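You operate a simulated robot arm through the tools that you are given. There is no shell and no other tool.

You run a simulated robot arm. Do the job below in one go: nothing can be reset, and whatever is moved stays where it is left.

JOB
Empty the tin marked heavy into the mixer and add two measures of water.
Fine: switch on, tin in the round dock, slider to feed and closed again; do not stir; the other tin stays. Set down upright: what you pick out.

Only the result counts: the job must be done as asked and must still hold three seconds after the hand-in. Knocking over, shifting, dropping, spilling or breaking anything else fails it.

ROBOT AND FRAMES
A 7-joint arm with a two-finger parallel gripper, fixed in place. Base frame: the origin is at the foot of the arm, x ahead of it, y to its left, z up. Units: m, degrees, N and s.
Its first joint turns from -149.0 to 149.0 degrees. Payload 3.43 kg.
The TCP is the grasp point between the finger pads, 0.03 m short of the fingertips. In the tool frame z runs along the fingers and y along their closing line. The gripper opens to 0.094 m. The fingers are 0.028 m wide and 0.01 m thick; the gripper's body (0.05 by 0.096 m) begins 0.055 m behind the TCP.
Orientation is told as [roll, pitch, yaw] about the base's x, y, z axes, in that order, counted from this pose: with the fingers straight down and closing along the base's y, the tool's x points along the base's -x, its y along +y and its z along -z.

CONTROLS
- The arm moves only by the tool jog_arm. Its argument "plan" is one flat list of numbers, 6 for each row, row after row: the shift along the tool's x, y, z in m, then the turn, a rotation vector about the tool's x, y, z in degrees. In form: [x, y, z, wx, wy, wz, x, y, z, wx, wy, wz, ...]. A call has 1 to 20 rows; each row is the pose to reach, as a shift and turn from the pose commanded when the call began, along the tool's axes at that moment. "gripper" is the gripper command, from -1 (fully open) to 1 (shut), values between in proportion, set as the call begins (left out, the last holds). A row lasts 0.2 s, in which the tool goes at most 0.05 m and 8.6 degrees; a call with a longer step from one row to the next is refused whole, and so is a gripper value outside its range. Where a pose cannot be reached the arm comes as near as it can. A force on the tool above 50 N (or 10 N above the force at the start of the call, whichever is more), or a blocked arm, ends the call early, and 0.2 s more pass. The fingers move at their own pace (about 0.045 m/s each) and stop on an object; they squeeze with about 43 N. The grip force told is the motor's: it shows also when the fingers shut on nothing. Time passes only in rows, and 0.2 s behind the last, so rows that repeat a pose let the fingers close. The reply holds the time, the measured pose of the TCP, the force on the tool along the base axes, the opening and the grip force, in the units named above and with some noise, with the torque about the TCP (base axes, N m) and any sound that the robot's microphone picked up, and new pictures: "show" is both (left out), scene, wrist or none.
- Cameras (640 x 400 px; columns grow to the right, rows downward): "scene" is fixed at [0.049, 0.6506, 1.666]; the picture's right is [-0.18, -0.98, 0.00], its down [-0.51, 0.09, -0.86] and it looks along [0.84, -0.15, -0.52] (base axes); focal length 336 px, centre (320, 200). "wrist" rides on the gripper at [0.076, 0.014, -0.102] in the tool frame; the picture's right is [-0.18, 0.98, 0.00], its down [-0.75, -0.14, -0.64] and it looks along [-0.63, -0.12, 0.77] (tool axes); focal length 243 px, centre (320, 200). There is no depth. A picture from a camera that has moved, and an enlarged one, comes with that camera's place and axes in the base frame and with its lens.
- inspect(camera, box): a new picture of the part [left, top, right, bottom] of that camera's present view, enlarged. It takes no simulated time.
- finish_job(): hands the job in; it is judged then, once.

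Nothing tells you positions but the pictures and the camera data. Unless the task says otherwise, let go and move clear before handing in.

The tools are called after "Request:" as a command line: name --argument value ..., lists and objects as JSON in quotes. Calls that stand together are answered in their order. jog_arm: Moves the arm, as the interface text tells. Its arguments: {"type":"object","properties":{"plan":{"type":"array","items":{"type":"number"}},"gripper":{"type":"number"},"show":{"type":"string","enum":["both","scene","wrist","none"]}},"required":["plan"]} The other tools are called the same way: inspect (camera, box) takes an enlarged picture of a part of a camera's view; finish_job () hands the job in.

At the start:

```text
time_s: 0.0
eef_pos: [0.9774, 0.145, 1.1862]
ee_rot: [0.0, 0.0, 0.0]
ft_force: [0.0, 0.9, 0.2]
torque: [0.03, -0.02, 0.02]
grip_width: 0.0939
gripper_force: 0.0
```

scene: 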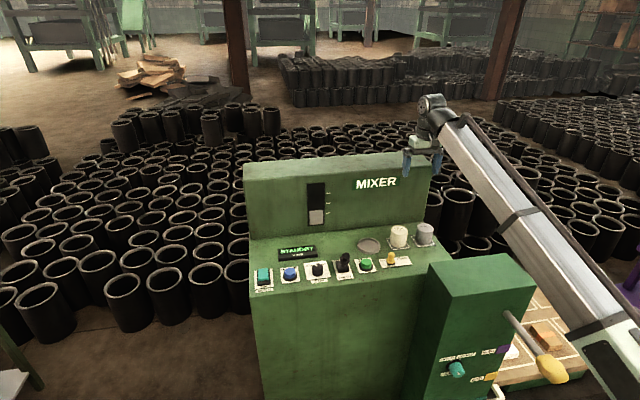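
wrist: 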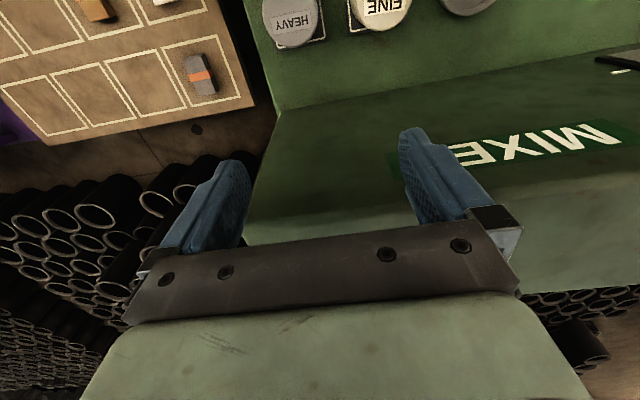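

I see a green mixer console with knobs and buttons, two tins (HEAVY and FINE) beside a round dock, and a second cabinet at the right. I'll enlarge the details before moving.

Request:
inspect --camera "scene" --box '[240, 220, 440, 345]'

Request:
inspect --camera "scene" --box '[400, 250, 640, 400]'

Request:
inspect --camera "scene" --box '[240, 150, 440, 275]'

Request:
inspect --camera "wrist" --box '[240, 0, 640, 250]'

```text
3.20 times, centred on (340, 282) of scene
camera zoom: at [0.049, 0.6506, 1.666], right [-0.18, -0.98, 0.0], down [-0.51, 0.09, -0.86], along [0.84, -0.15, -0.52], focal length 1077 px, centre (256, -64)
```

zoom: 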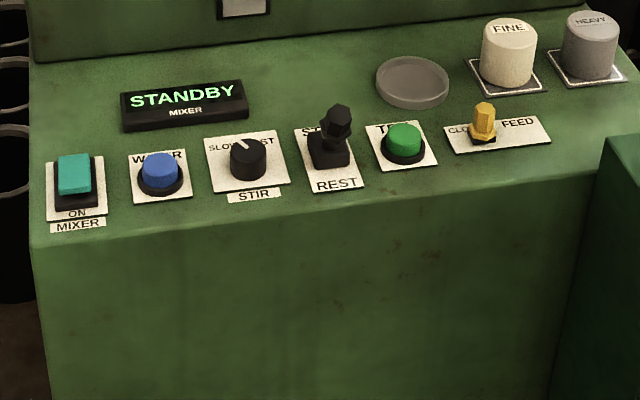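

```text
2.67 times, centred on (520, 325) of scene
camera zoom: at [0.049, 0.6506, 1.666], right [-0.18, -0.98, 0.0], down [-0.51, 0.09, -0.86], along [0.84, -0.15, -0.52], focal length 897 px, centre (-213, -133)
```

zoom: 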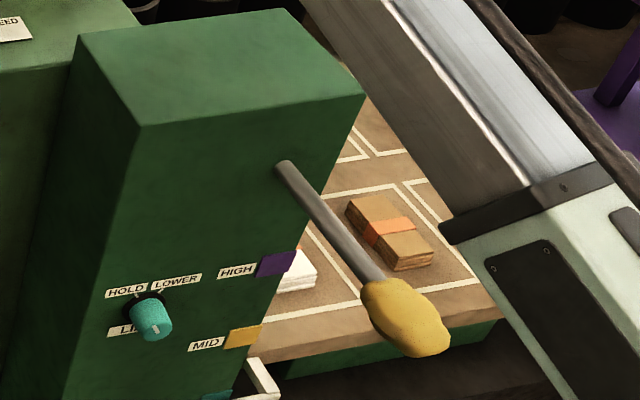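

```text
3.20 times, centred on (340, 212) of scene
camera zoom: at [0.049, 0.6506, 1.666], right [-0.18, -0.98, 0.0], down [-0.51, 0.09, -0.86], along [0.84, -0.15, -0.52], focal length 1077 px, centre (256, 160)
```

zoom: 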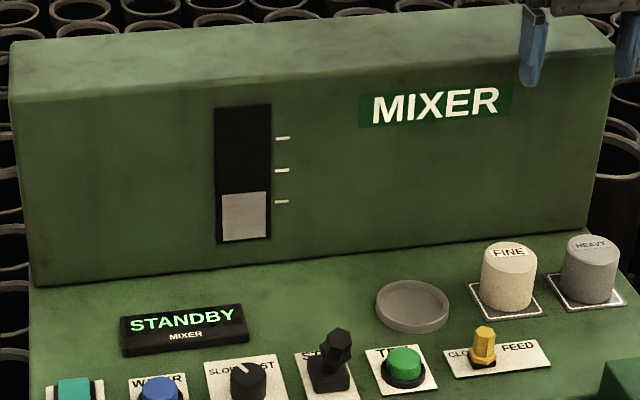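

```text
1.60 times, centred on (440, 125) of wrist
camera zoom: at [0.9015, 0.1595, 1.2889], right [0.18, 0.98, 0.0], down [0.75, -0.14, 0.64], along [0.63, -0.12, -0.77], focal length 388 px, centre (128, 320)
```

zoom: 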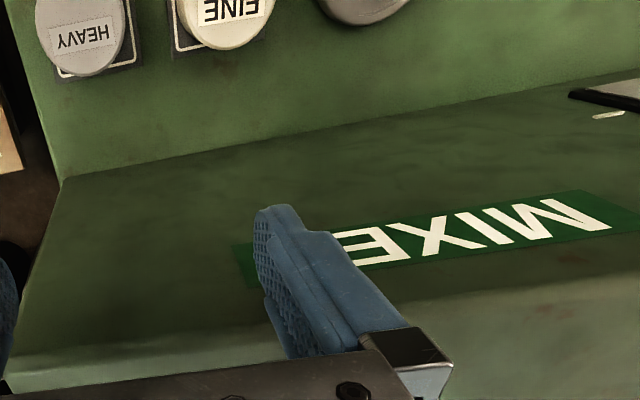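

The console top seems to be at about z 0.93, with HEAVY near (0.91, 0.13) and FINE left of it. I'll draw the arm back and up so the wrist camera can see all the controls.

Request:
jog_arm --plan '[0.04, 0.01, -0.01, 0, 0, 0, 0.08, 0.02, -0.02, 0, 0, 0, 0.12, 0.03, -0.03, 0, 0, 0, 0.16, 0.04, -0.04, 0, 0, 0, 0.2, 0.05, -0.05, 0, 0, 0, 0.24, 0.06, -0.06, 0, 0, 0, 0.28, 0.07, -0.07, 0, 0, 0, 0.3, 0.08, -0.08, 0, 0, 0]'

```text
time_s: 1.8
eef_pos: [0.7151, 0.24, 1.2019]
ee_rot: [1.7, -4.5, -0.2]
ft_force: [0.6, 0.2, -0.4]
torque: [0.02, 0.02, 0.02]
grip_width: 0.0938
gripper_force: 0.2
out of reach, approached as far as the arm can: row 3, 4, 5, 6, 7, 8
camera wrist: at [0.6315, 0.2522, 1.2981], right [0.18, 0.98, 0.04], down [0.7, -0.16, 0.7], along [0.69, -0.1, -0.72], focal length 243 px, centre (320, 200)
```

scene: 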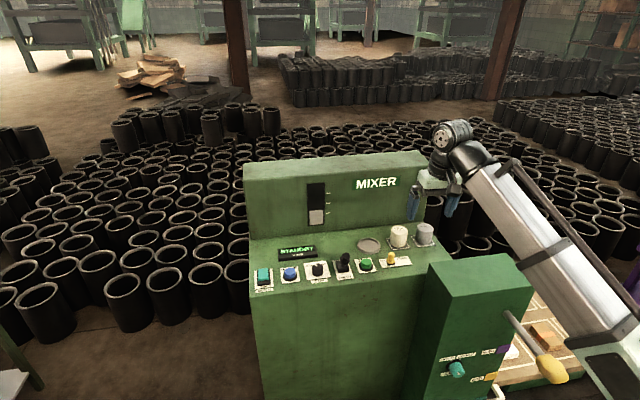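
wrist: 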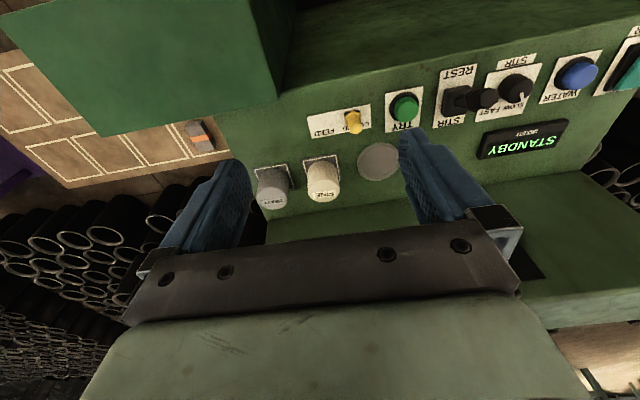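

The wrist view now shows the whole console, including a TRY button and the CLOSED/FEED slider. I'll enlarge it to read the labels and measure positions.

Request:
inspect --camera "wrist" --box '[240, 70, 440, 210]'

Request:
inspect --camera "wrist" --box '[430, 20, 640, 170]'

Request:
inspect --camera "scene" --box '[335, 220, 445, 290]'

Request:
inspect --camera "scene" --box '[245, 235, 355, 305]'

```text
2.86 times, centred on (340, 140) of wrist
camera zoom: at [0.6315, 0.2522, 1.2981], right [0.18, 0.98, 0.04], down [0.7, -0.16, 0.7], along [0.69, -0.1, -0.72], focal length 693 px, centre (263, 371)
```

zoom: 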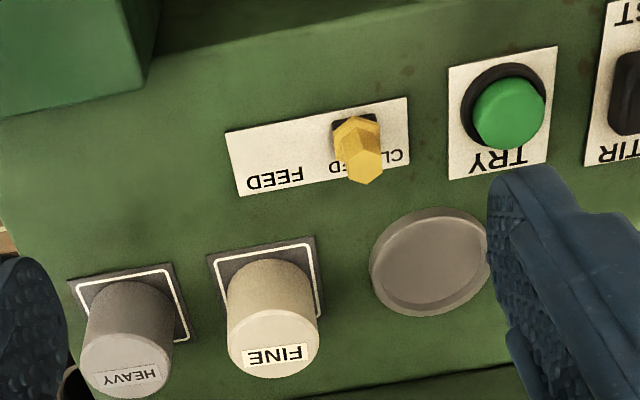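

```text
2.67 times, centred on (535, 95) of wrist
camera zoom: at [0.6315, 0.2522, 1.2981], right [0.18, 0.98, 0.04], down [0.7, -0.16, 0.7], along [0.69, -0.1, -0.72], focal length 647 px, centre (-253, 480)
```

zoom: 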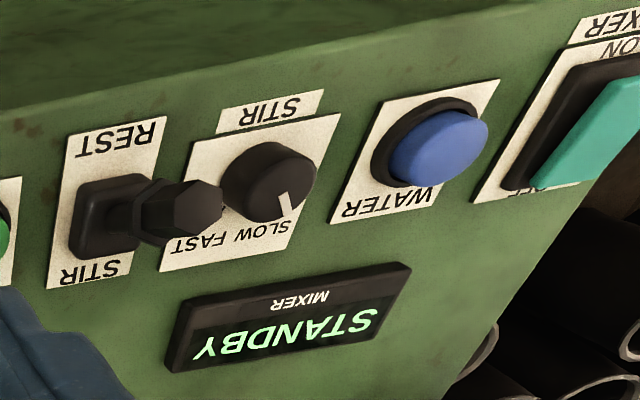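

```text
5.71 times, centred on (390, 255) of scene
camera zoom: at [0.049, 0.6506, 1.666], right [-0.18, -0.98, 0.0], down [-0.51, 0.09, -0.86], along [0.84, -0.15, -0.52], focal length 1922 px, centre (-80, -114)
```

zoom: 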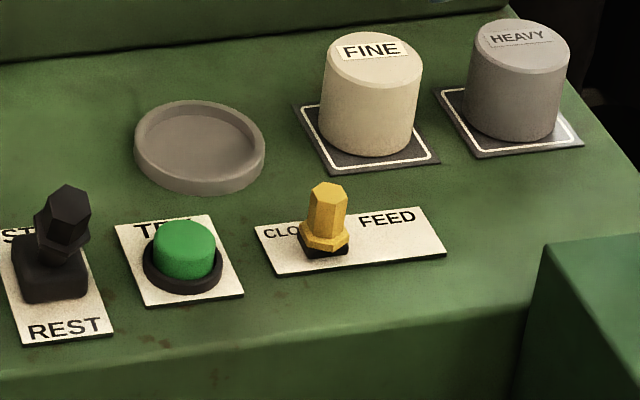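

```text
5.71 times, centred on (300, 270) of scene
camera zoom: at [0.049, 0.6506, 1.666], right [-0.18, -0.98, 0.0], down [-0.51, 0.09, -0.86], along [0.84, -0.15, -0.52], focal length 1922 px, centre (434, -200)
```

zoom: 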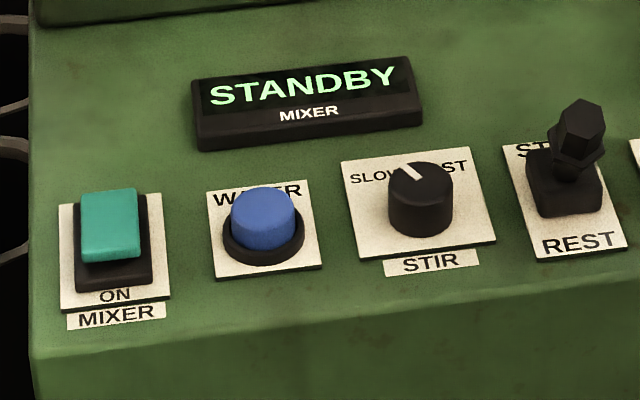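

The controls sit on a near-level top at z about 0.925. From the two views I place the dock near (0.913, 0.324), HEAVY near (0.917, 0.124), the water button near (0.816, 0.606) and the switch near (0.82, 0.69). I'll close the gripper and swing toward the switch, staying high.

Request:
jog_arm --plan '[0, 0.035, 0.02, 0, 0, 0, 0, 0.07, 0.04, 0, 0, 0, 0, 0.105, 0.06, 0, 0, 0, 0, 0.14, 0.08, 0, 0, 0, 0, 0.175, 0.1, 0, 0, 0, 0, 0.21, 0.12, 0, 0, 0, 0, 0.21, 0.12, 0, 0, 0]' --gripper 1

```text
time_s: 3.4
eef_pos: [0.7258, 0.4537, 1.0824]
ee_rot: [1.8, -4.7, -0.1]
ft_force: [-0.5, 0.5, -0.2]
torque: [0.0, -0.02, 0.0]
grip_width: 0.0002
gripper_force: 32.6
camera wrist: at [0.642, 0.4655, 1.1801], right [0.18, 0.98, 0.04], down [0.7, -0.16, 0.7], along [0.69, -0.1, -0.72], focal length 243 px, centre (320, 200)
```

scene: 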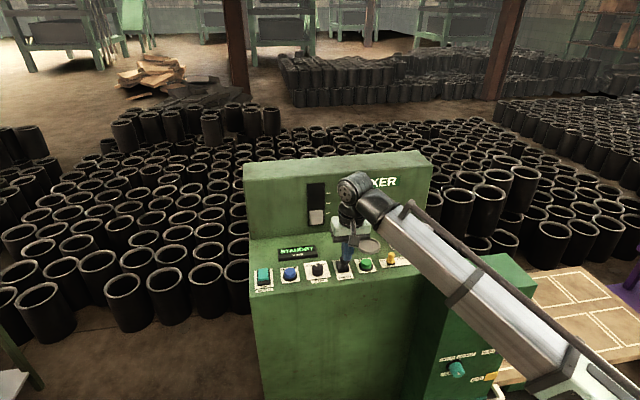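
wrist: 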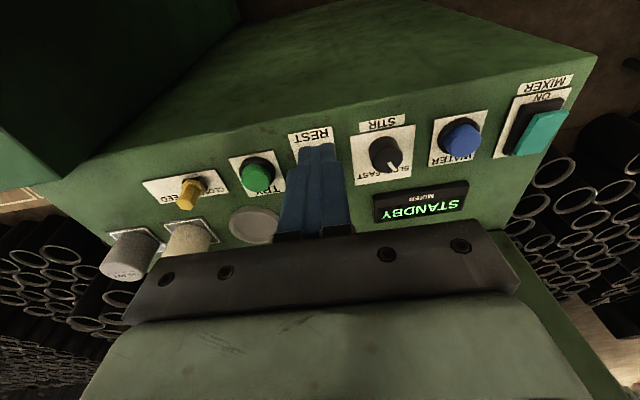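

The arm now follows commands directly and the gripper is shut. I'll enlarge the switch and water area to find the ON side of the rocker.

Request:
inspect --camera "wrist" --box '[420, 60, 600, 180]'

Request:
inspect --camera "scene" --box '[245, 245, 325, 300]'

Request:
inspect --camera "wrist" --box '[90, 130, 290, 260]'

```text
3.33 times, centred on (510, 120) of wrist
camera zoom: at [0.642, 0.4655, 1.1801], right [0.18, 0.98, 0.04], down [0.7, -0.16, 0.7], along [0.69, -0.1, -0.72], focal length 809 px, centre (-313, 467)
```

zoom: 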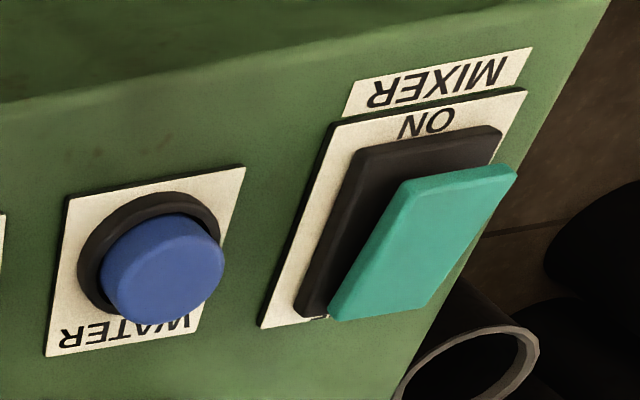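

```text
7.27 times, centred on (285, 272) of scene
camera zoom: at [0.049, 0.6506, 1.666], right [-0.18, -0.98, 0.0], down [-0.51, 0.09, -0.86], along [0.84, -0.15, -0.52], focal length 2447 px, centre (574, -327)
```

zoom: 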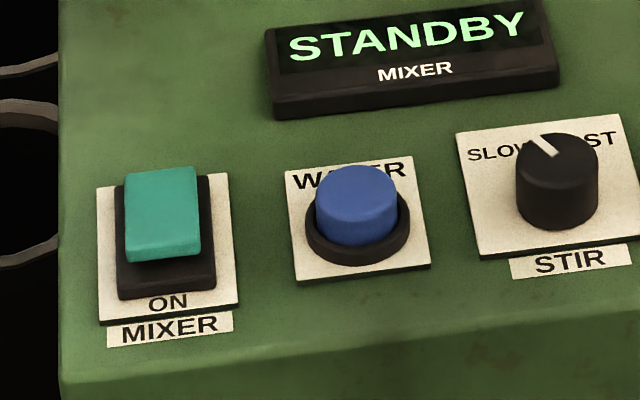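

```text
3.08 times, centred on (190, 195) of wrist
camera zoom: at [0.642, 0.4655, 1.1801], right [0.18, 0.98, 0.04], down [0.7, -0.16, 0.7], along [0.69, -0.1, -0.72], focal length 746 px, centre (720, 215)
```

zoom: 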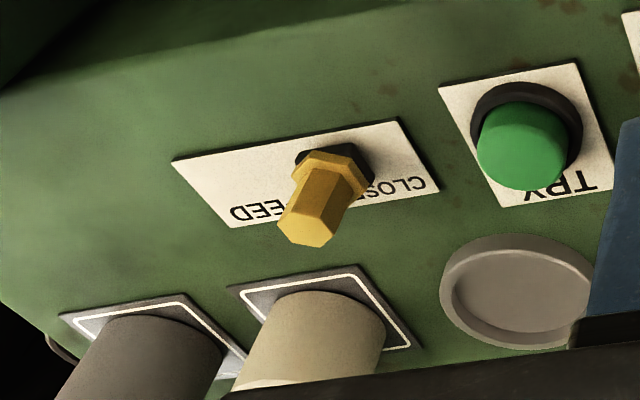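

The rocker's ON end is the raised near end, at about (0.796, 0.685, 0.951). That is far out, so I'll approach from above with the tool tilted outward.

Request:
jog_arm --plan '[-0.0092, 0.0341, 0.0089, -2.95, -3.0, 0, -0.0185, 0.0681, 0.0177, -5.9, -6.0, 0, -0.0277, 0.1022, 0.0266, -8.85, -9.0, 0, -0.0369, 0.1363, 0.0354, -11.8, -12.0, 0, -0.0462, 0.1703, 0.0443, -14.75, -15.0, 0, -0.0554, 0.2044, 0.0531, -17.7, -18.0, 0, -0.0554, 0.2044, 0.0531, -17.7, -18.0, 0]'

```text
time_s: 5.0
eef_pos: [0.7862, 0.6576, 1.0432]
ee_rot: [20.4, -22.3, -3.6]
ft_force: [-0.6, -0.2, -0.4]
torque: [0.01, -0.01, 0.01]
grip_width: 0.0001
gripper_force: 33.0
camera wrist: at [0.6771, 0.6421, 1.1088], right [0.1, 0.92, 0.39], down [0.46, -0.39, 0.8], along [0.88, 0.1, -0.46], focal length 243 px, centre (320, 200)
```

scene: 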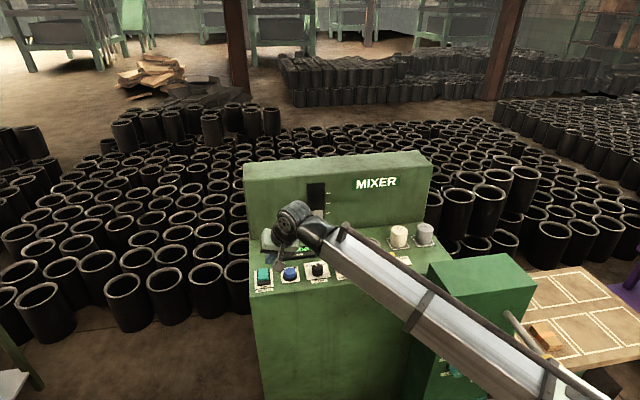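
wrist: 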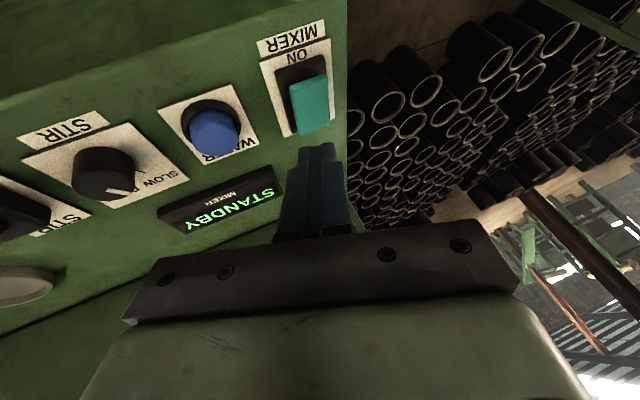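

The reach is fine with the tilt. I'll check the rocker from here to refine its position.

Request:
inspect --camera "wrist" --box '[150, 0, 370, 240]'

Request:
inspect --camera "scene" --box '[240, 190, 340, 300]'

```text
1.67 times, centred on (260, 120) of wrist
camera zoom: at [0.6771, 0.6421, 1.1088], right [0.1, 0.92, 0.39], down [0.46, -0.39, 0.8], along [0.88, 0.1, -0.46], focal length 404 px, centre (420, 333)
```

zoom: 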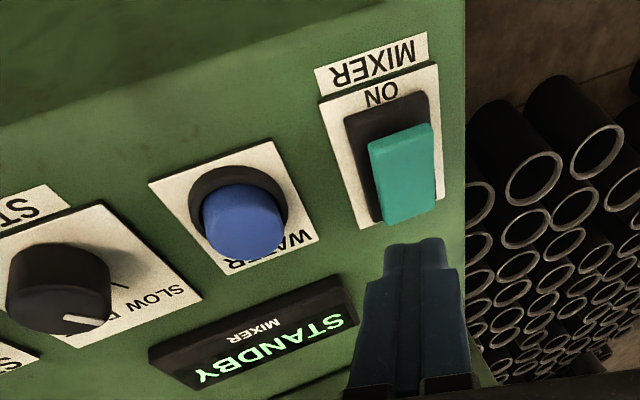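

```text
3.64 times, centred on (290, 245) of scene
camera zoom: at [0.049, 0.6506, 1.666], right [-0.18, -0.98, 0.0], down [-0.51, 0.09, -0.86], along [0.84, -0.15, -0.52], focal length 1223 px, centre (429, 36)
```

zoom: 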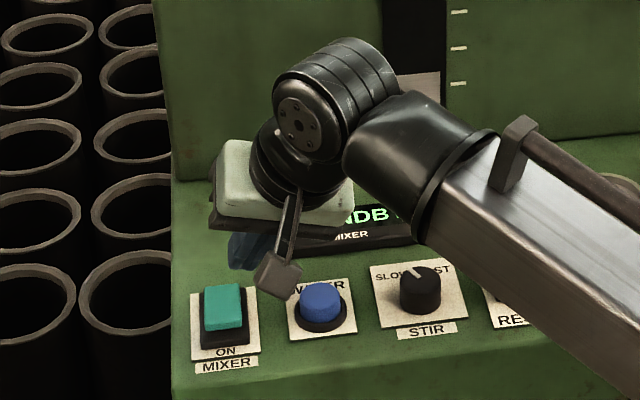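

The two views agree that the rocker spans x 0.795–0.850 at y 0.686. I'll bring the closed fingertips just above its ON end.

Request:
jog_arm --plan '[0, 0.0044, 0.0267, 0, 0, 0, -0.0004, 0.0087, 0.0533, 0, 0, 0, 0.0042, 0.0048, 0.0637, 0, 0, 0, 0.0042, 0.0048, 0.0637, 0, 0, 0]'

Request:
inspect --camera "wrist" --box '[200, 0, 400, 240]'

Request:
inspect --camera "scene" --box '[240, 210, 340, 310]'

```text
time_s: 6.0
eef_pos: [0.8072, 0.6826, 0.9895]
ee_rot: [20.4, -22.3, -3.6]
ft_force: [1.0, -0.3, -0.9]
torque: [0.02, 0.01, 0.01]
grip_width: 0.0005
gripper_force: 33.0
camera wrist: at [0.6973, 0.6672, 1.0531], right [0.1, 0.92, 0.39], down [0.46, -0.39, 0.8], along [0.88, 0.1, -0.46], focal length 243 px, centre (320, 200)
```

scene: 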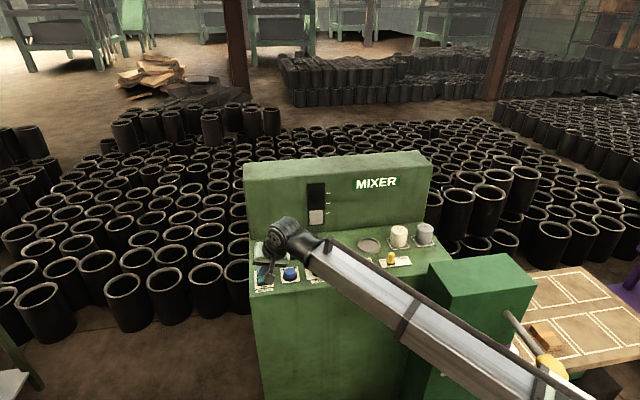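
wrist: 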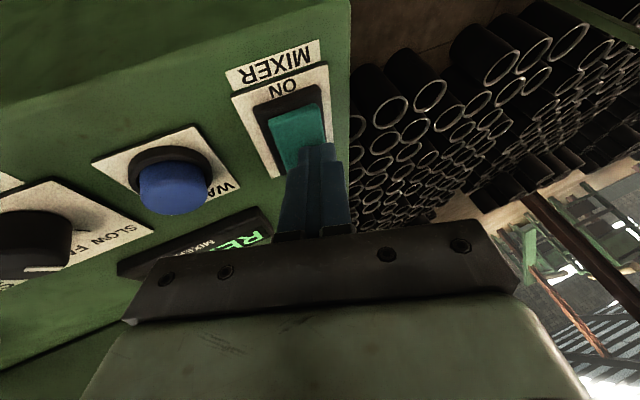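

```text
1.67 times, centred on (300, 120) of wrist
camera zoom: at [0.6973, 0.6672, 1.0531], right [0.1, 0.92, 0.39], down [0.46, -0.39, 0.8], along [0.88, 0.1, -0.46], focal length 404 px, centre (353, 333)
```

zoom: 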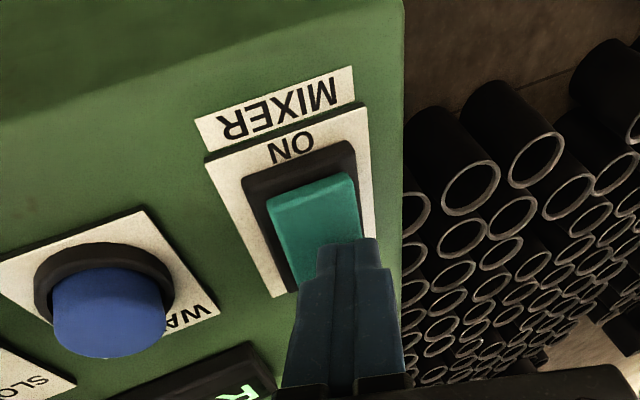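

```text
4.00 times, centred on (290, 260) of scene
camera zoom: at [0.049, 0.6506, 1.666], right [-0.18, -0.98, 0.0], down [-0.51, 0.09, -0.86], along [0.84, -0.15, -0.52], focal length 1346 px, centre (440, -40)
```

zoom: 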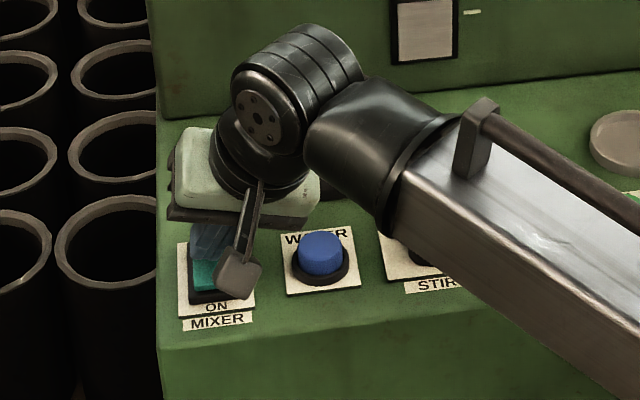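

The display now seems to read "RE…", so the rocker appears to have flipped to ON. I'll lift straight up and confirm.

Request:
jog_arm --plan '[-0.0114, 0.0097, -0.026, 0, 0, 0, -0.0228, 0.0194, -0.052, 0, 0, 0, -0.0266, 0.0226, -0.0607, 0, 0, 0, -0.0266, 0.0226, -0.0607, 0, 0, 0]'

Request:
inspect --camera "wrist" --box '[100, 0, 370, 240]'

Request:
inspect --camera "scene" --box '[240, 210, 340, 310]'

```text
time_s: 7.0
eef_pos: [0.8036, 0.681, 1.0582]
ee_rot: [20.5, -22.3, -3.5]
ft_force: [-0.6, 0.4, -0.1]
torque: [0.01, 0.02, -0.01]
grip_width: 0.0
gripper_force: 33.1
camera wrist: at [0.6944, 0.666, 1.1232], right [0.1, 0.92, 0.39], down [0.46, -0.39, 0.8], along [0.88, 0.1, -0.46], focal length 243 px, centre (320, 200)
```

scene: 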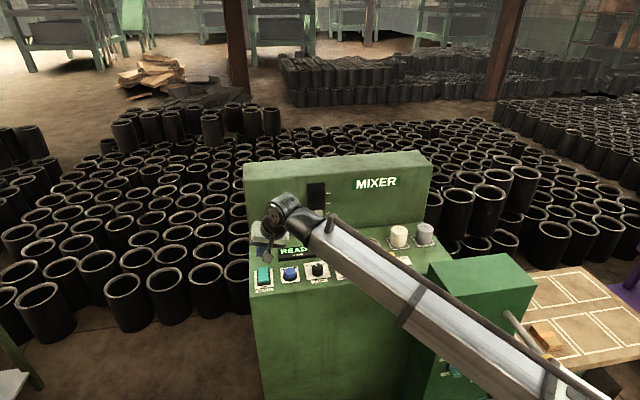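
wrist: 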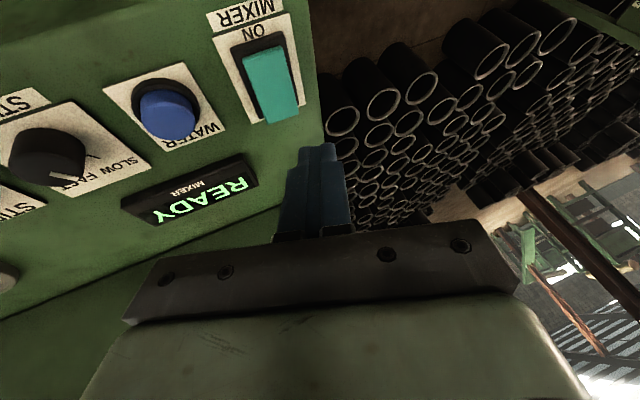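

```text
1.67 times, centred on (235, 120) of wrist
camera zoom: at [0.6944, 0.666, 1.1232], right [0.1, 0.92, 0.39], down [0.46, -0.39, 0.8], along [0.88, 0.1, -0.46], focal length 404 px, centre (462, 333)
```

zoom: 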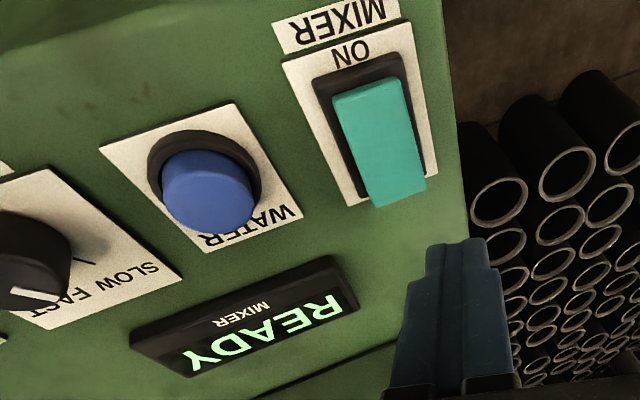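

```text
4.00 times, centred on (290, 260) of scene
camera zoom: at [0.049, 0.6506, 1.666], right [-0.18, -0.98, 0.0], down [-0.51, 0.09, -0.86], along [0.84, -0.15, -0.52], focal length 1346 px, centre (440, -40)
```

zoom: 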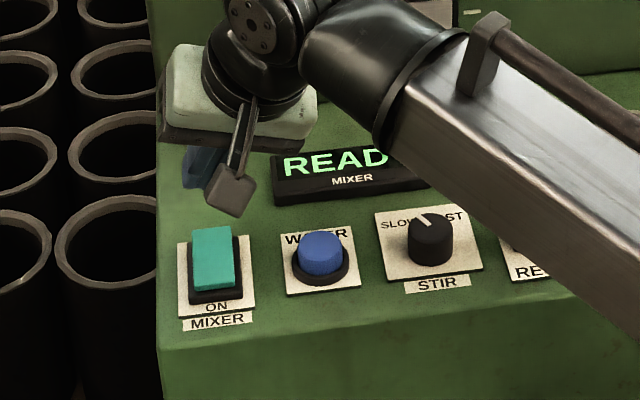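

The mixer is on and reads READY. Next I'll open the gripper, return to nearly vertical, and move high over to the HEAVY tin.

Request:
jog_arm --plan '[-0.0109, -0.0408, -0.0115, 1.49, 1.36, -0.03, -0.0217, -0.0815, -0.023, 2.98, 2.72, -0.06, -0.0326, -0.1223, -0.0344, 4.48, 4.08, -0.09, -0.0435, -0.1631, -0.0459, 5.97, 5.45, -0.12, -0.0543, -0.2038, -0.0574, 7.46, 6.81, -0.15, -0.0652, -0.2446, -0.0689, 8.95, 8.17, -0.18, -0.0761, -0.2854, -0.0803, 10.45, 9.53, -0.22, -0.087, -0.3262, -0.0918, 11.94, 10.89, -0.25, -0.0978, -0.3669, -0.1033, 13.43, 12.25, -0.28, -0.1087, -0.4077, -0.1148, 14.92, 13.62, -0.31, -0.1196, -0.4485, -0.1262, 16.42, 14.98, -0.34, -0.1304, -0.4892, -0.1377, 17.91, 16.34, -0.37, -0.1413, -0.53, -0.1492, 19.4, 17.7, -0.4, -0.1413, -0.53, -0.1492, 19.4, 17.7, -0.4]' --gripper -1

Request:
inspect --camera "wrist" --box '[200, 60, 440, 240]'

Request:
inspect --camera "scene" --box '[330, 150, 470, 290]'

```text
time_s: 10.0
eef_pos: [0.9192, 0.129, 1.0711]
ee_rot: [-0.2, -4.9, 0.0]
ft_force: [0.2, 0.0, 0.2]
torque: [0.0, -0.02, 0.01]
grip_width: 0.0941
gripper_force: 0.0
camera wrist: at [0.8356, 0.1431, 1.1672], right [0.18, 0.98, 0.01], down [0.7, -0.14, 0.7], along [0.69, -0.12, -0.71], focal length 243 px, centre (320, 200)
```

scene: 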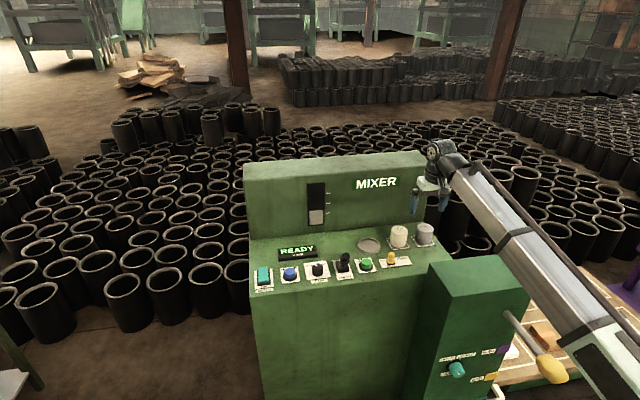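
wrist: 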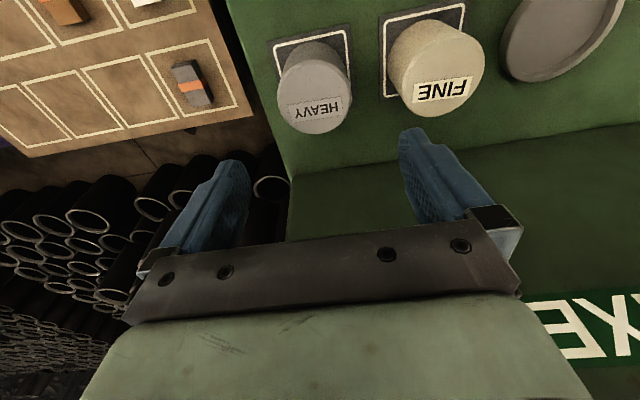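

```text
2.22 times, centred on (320, 150) of wrist
camera zoom: at [0.8356, 0.1431, 1.1672], right [0.18, 0.98, 0.01], down [0.7, -0.14, 0.7], along [0.69, -0.12, -0.71], focal length 539 px, centre (320, 311)
```

zoom: 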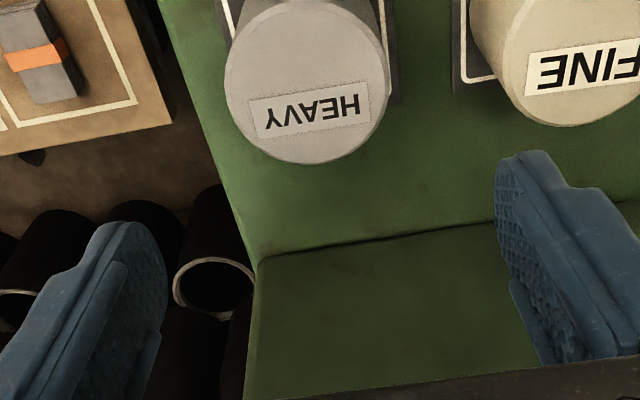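

```text
2.86 times, centred on (400, 220) of scene
camera zoom: at [0.049, 0.6506, 1.666], right [-0.18, -0.98, 0.0], down [-0.51, 0.09, -0.86], along [0.84, -0.15, -0.52], focal length 961 px, centre (91, 143)
```

zoom: 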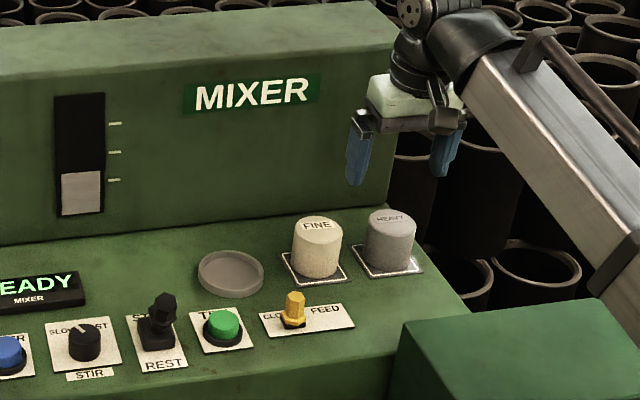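

HEAVY is at about (0.910, 0.127) with its top near z 0.978, and FINE is only 9 cm away at y 0.218. I'll narrow the opening to 76 mm so the finger clears FINE, then come down partway and check.

Request:
jog_arm --plan '[0.006, -0.001, 0.017, 0, 0, 0, 0.0123, -0.002, 0.034, 0, 0, 0, 0.0123, -0.002, 0.05, 0, 0, 0, 0.0123, -0.002, 0.05, 0, 0, 0]' --gripper -0.62

Request:
inspect --camera "wrist" --box '[180, 20, 500, 240]'

Request:
inspect --camera "scene" --box '[370, 180, 470, 270]'

```text
time_s: 11.0
eef_pos: [0.9134, 0.1248, 1.0209]
ee_rot: [0.0, -4.9, 0.0]
ft_force: [-0.4, 0.7, 0.4]
torque: [-0.02, -0.01, 0.02]
grip_width: 0.0761
gripper_force: 0.2
camera wrist: at [0.8282, 0.1402, 1.1171], right [0.18, 0.98, 0.02], down [0.69, -0.14, 0.71], along [0.7, -0.12, -0.71], focal length 243 px, centre (320, 200)
```

scene: 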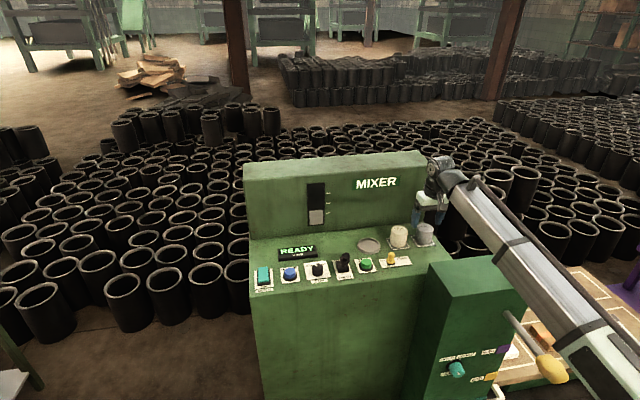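
wrist: 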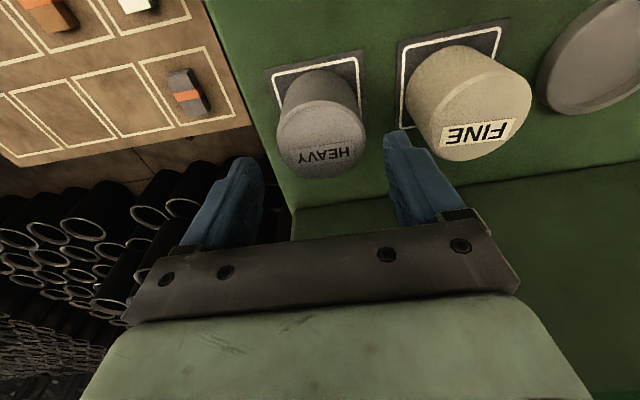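

```text
1.82 times, centred on (340, 130) of wrist
camera zoom: at [0.8282, 0.1402, 1.1171], right [0.18, 0.98, 0.02], down [0.69, -0.14, 0.71], along [0.7, -0.12, -0.71], focal length 441 px, centre (284, 327)
```

zoom: 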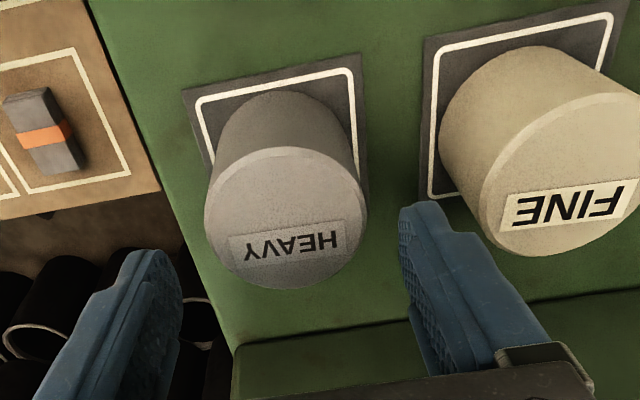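

```text
4.44 times, centred on (420, 225) of scene
camera zoom: at [0.049, 0.6506, 1.666], right [-0.18, -0.98, 0.0], down [-0.51, 0.09, -0.86], along [0.84, -0.15, -0.52], focal length 1495 px, centre (-124, 89)
```

zoom: 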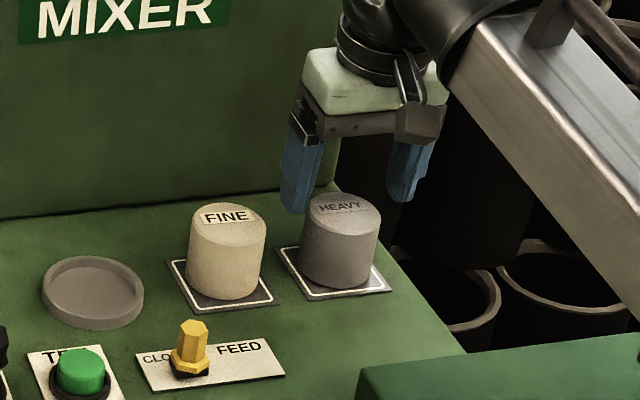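

The fingers straddle HEAVY with clearance to FINE. I'll descend to TCP z of about 0.973, which leaves the tips above where the dock rim will be.

Request:
jog_arm --plan '[0.0018, 0.0005, 0.012, 0, 0, 0, 0.0036, 0.001, 0.024, 0, 0, 0, 0.0054, 0.0015, 0.036, 0, 0, 0, 0.0071, 0.002, 0.0475, 0, 0, 0, 0.0071, 0.002, 0.0475, 0, 0, 0]'

Request:
inspect --camera "wrist" --box '[180, 20, 500, 240]'

Request:
inspect --camera "scene" --box '[370, 180, 470, 270]'

```text
time_s: 12.2
eef_pos: [0.9103, 0.1249, 0.9727]
ee_rot: [0.0, -5.0, -0.1]
ft_force: [-0.1, 1.0, -0.2]
torque: [0.05, 0.0, 0.03]
grip_width: 0.0762
gripper_force: 0.0
camera wrist: at [0.8262, 0.1414, 1.067], right [0.18, 0.98, 0.02], down [0.69, -0.14, 0.71], along [0.7, -0.12, -0.71], focal length 243 px, centre (320, 200)
```

scene: 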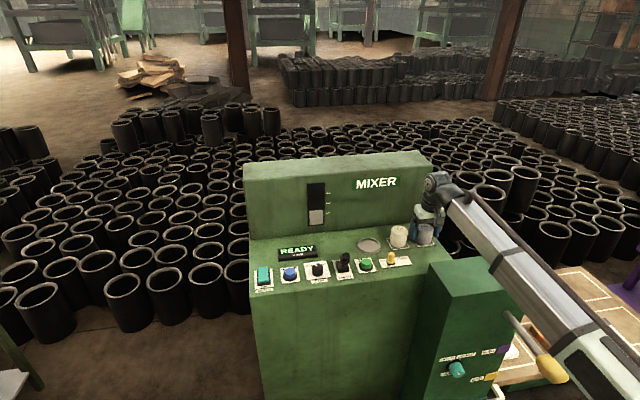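
wrist: 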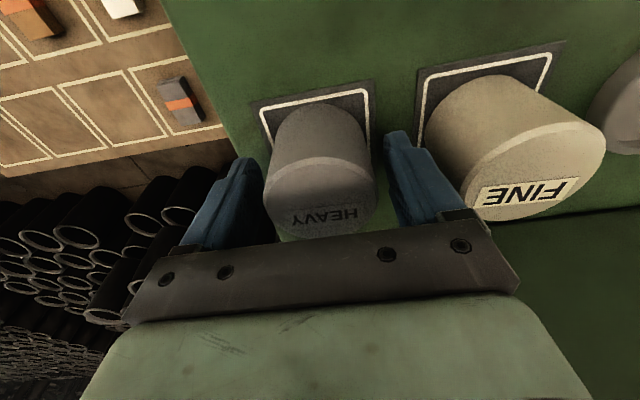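

```text
1.82 times, centred on (340, 130) of wrist
camera zoom: at [0.8262, 0.1414, 1.067], right [0.18, 0.98, 0.02], down [0.69, -0.14, 0.71], along [0.7, -0.12, -0.71], focal length 441 px, centre (284, 327)
```

zoom: 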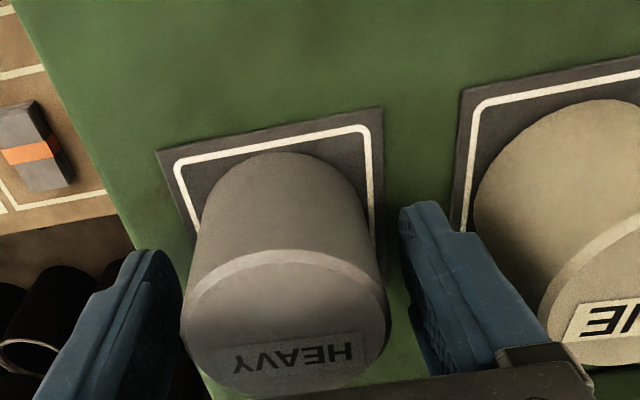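

```text
4.44 times, centred on (420, 225) of scene
camera zoom: at [0.049, 0.6506, 1.666], right [-0.18, -0.98, 0.0], down [-0.51, 0.09, -0.86], along [0.84, -0.15, -0.52], focal length 1495 px, centre (-124, 89)
```

zoom: 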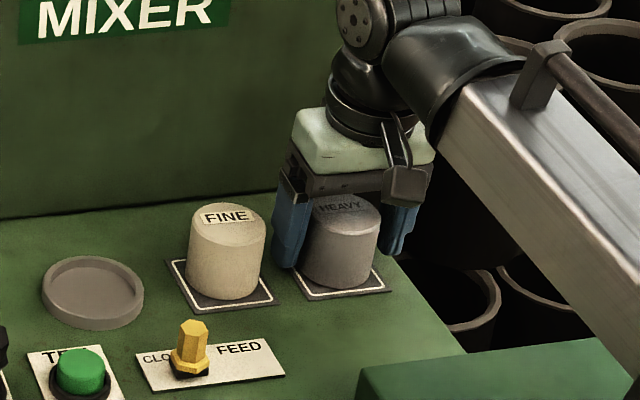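

The fingers are around the tin with no contact. I'll close on it now.

Request:
jog_arm --plan '[0, 0, 0, 0, 0, 0, 0, 0, 0, 0, 0, 0, 0, 0, 0, 0, 0, 0, 0, 0, 0, 0, 0, 0]' --gripper 1

Request:
inspect --camera "wrist" --box '[180, 20, 500, 240]'

Request:
inspect --camera "scene" --box '[370, 180, 470, 270]'

```text
time_s: 13.2
eef_pos: [0.9101, 0.1266, 0.9716]
ee_rot: [0.0, -4.9, 0.0]
ft_force: [0.5, 0.3, -0.2]
torque: [0.09, -0.03, 0.04]
grip_width: 0.0554
gripper_force: 43.1
camera wrist: at [0.8262, 0.1414, 1.0671], right [0.18, 0.98, 0.02], down [0.69, -0.14, 0.71], along [0.7, -0.12, -0.71], focal length 243 px, centre (320, 200)
```

scene: 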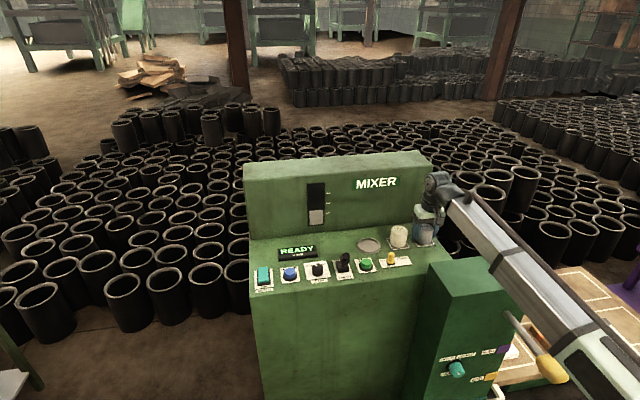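
wrist: 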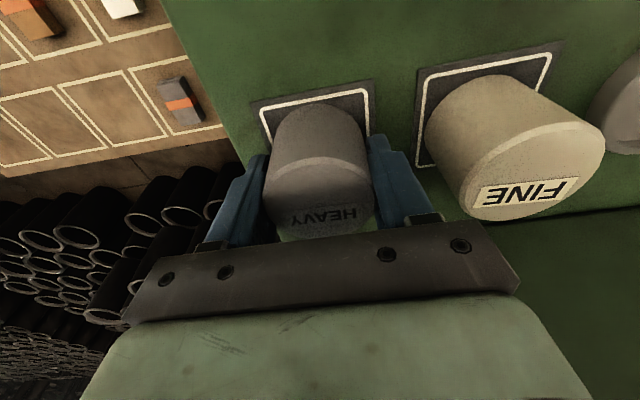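

```text
1.82 times, centred on (340, 130) of wrist
camera zoom: at [0.8262, 0.1414, 1.0671], right [0.18, 0.98, 0.02], down [0.69, -0.14, 0.71], along [0.7, -0.12, -0.71], focal length 441 px, centre (284, 327)
```

zoom: 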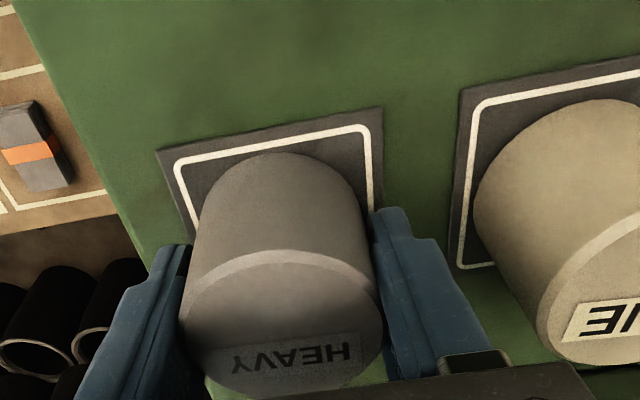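

```text
4.44 times, centred on (420, 225) of scene
camera zoom: at [0.049, 0.6506, 1.666], right [-0.18, -0.98, 0.0], down [-0.51, 0.09, -0.86], along [0.84, -0.15, -0.52], focal length 1495 px, centre (-124, 89)
```

zoom: 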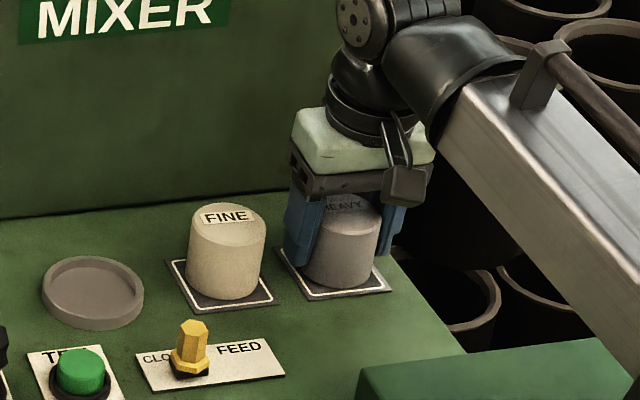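

The grip holds at 55 mm width and 43 N. I'll lift straight up and check that the tin comes along upright.

Request:
jog_arm --plan '[-0.0013, 0, -0.0149, 0, 0, 0, -0.0026, 0, -0.0299, 0, 0, 0, -0.0043, 0, -0.0498, 0, 0, 0, -0.006, 0, -0.0697, 0, 0, 0, -0.0072, 0, -0.0837, 0, 0, 0, -0.0072, 0, -0.0837, 0, 0, 0]'

Request:
inspect --camera "scene" --box '[350, 150, 470, 270]'

```text
time_s: 14.6
eef_pos: [0.9074, 0.1269, 1.0575]
ee_rot: [-0.1, -5.1, 0.0]
ft_force: [-0.5, -0.5, -2.2]
torque: [0.02, 0.01, -0.03]
grip_width: 0.0552
gripper_force: 43.0
camera wrist: at [0.824, 0.1407, 1.1522], right [0.18, 0.98, 0.02], down [0.7, -0.14, 0.71], along [0.7, -0.12, -0.71], focal length 243 px, centre (320, 200)
```

scene: 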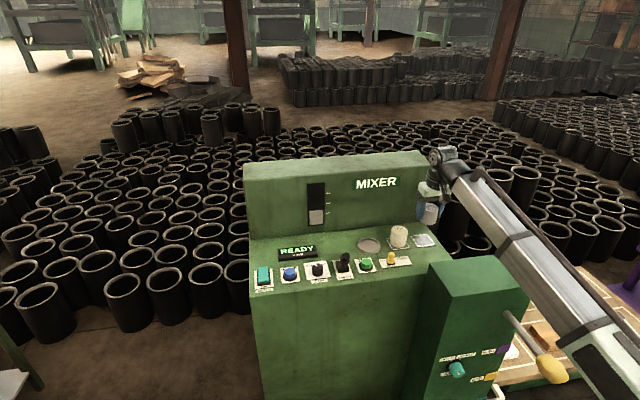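
wrist: 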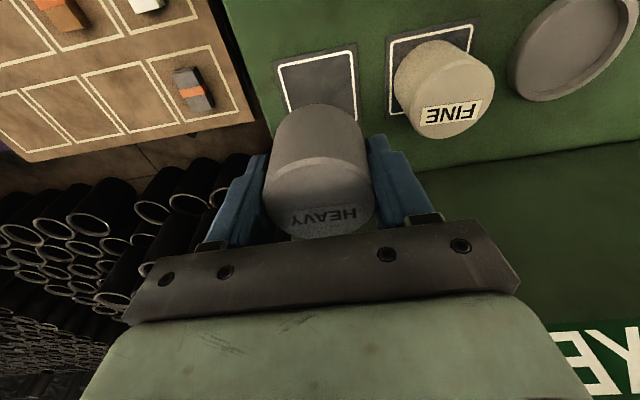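

```text
3.33 times, centred on (410, 210) of scene
camera zoom: at [0.049, 0.6506, 1.666], right [-0.18, -0.98, 0.0], down [-0.51, 0.09, -0.86], along [0.84, -0.15, -0.52], focal length 1121 px, centre (20, 167)
```

zoom: 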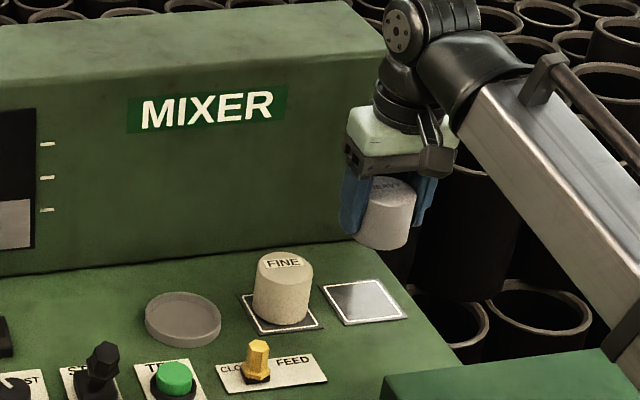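

The tin is lifted upright and FINE is undisturbed. I'll carry it across toward the dock at this height and look for the dock centre.

Request:
jog_arm --plan '[0, 0.03, -0.002, 0, 0, 0, 0, 0.06, -0.002, 0, 0, 0, 0, 0.09, -0.002, 0, 0, 0, 0, 0.12, -0.002, 0, 0, 0, 0, 0.15, -0.002, 0, 0, 0, 0, 0.15, -0.002, 0, 0, 0]'

Request:
inspect --camera "wrist" --box '[200, 20, 520, 220]'

Request:
inspect --camera "scene" --box '[330, 190, 450, 270]'

```text
time_s: 16.0
eef_pos: [0.9083, 0.2774, 1.0578]
ee_rot: [-0.1, -5.0, 0.0]
ft_force: [0.5, -0.1, -1.3]
torque: [0.02, 0.01, 0.01]
grip_width: 0.0553
gripper_force: 43.3
camera wrist: at [0.8235, 0.2923, 1.1549], right [0.18, 0.98, 0.01], down [0.69, -0.14, 0.71], along [0.7, -0.12, -0.71], focal length 243 px, centre (320, 200)
```

scene: 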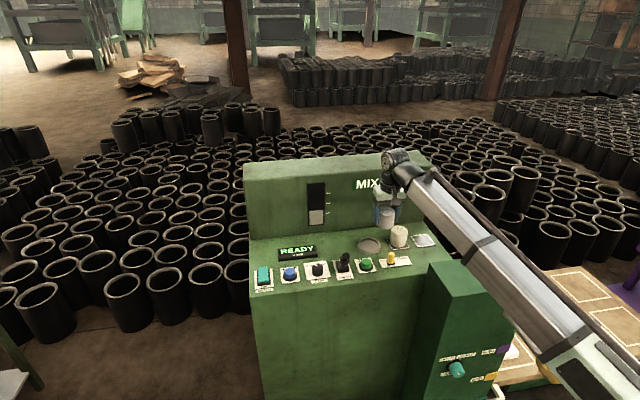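
wrist: 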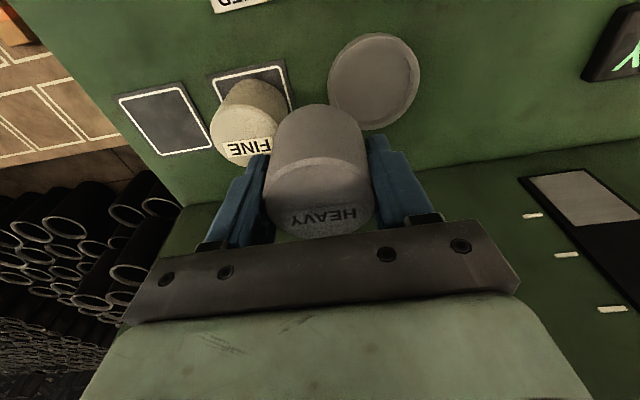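

```text
2.00 times, centred on (360, 120) of wrist
camera zoom: at [0.8235, 0.2923, 1.1549], right [0.18, 0.98, 0.01], down [0.69, -0.14, 0.71], along [0.7, -0.12, -0.71], focal length 485 px, centre (240, 360)
```

zoom: 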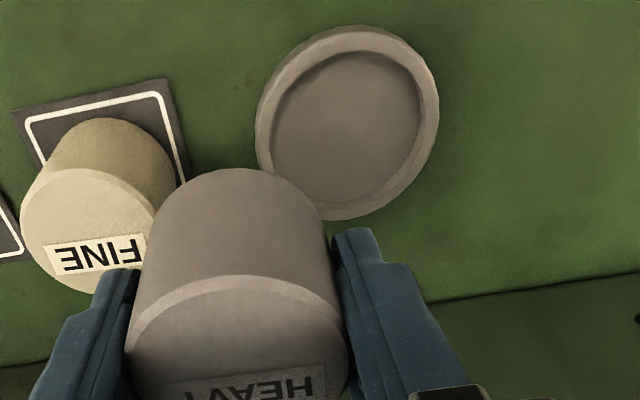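

```text
5.00 times, centred on (390, 230) of scene
camera zoom: at [0.049, 0.6506, 1.666], right [-0.18, -0.98, 0.0], down [-0.51, 0.09, -0.86], along [0.84, -0.15, -0.52], focal length 1682 px, centre (-30, 50)
```

zoom: 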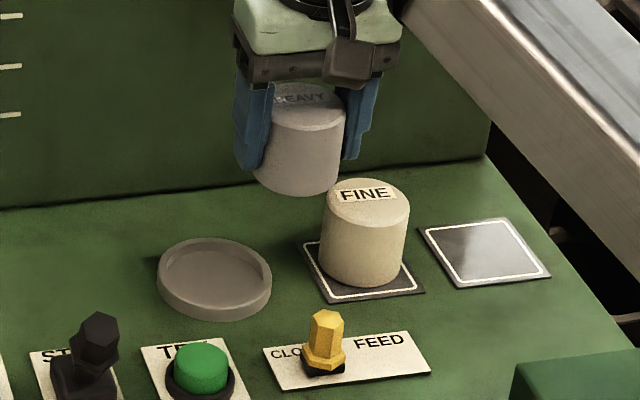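

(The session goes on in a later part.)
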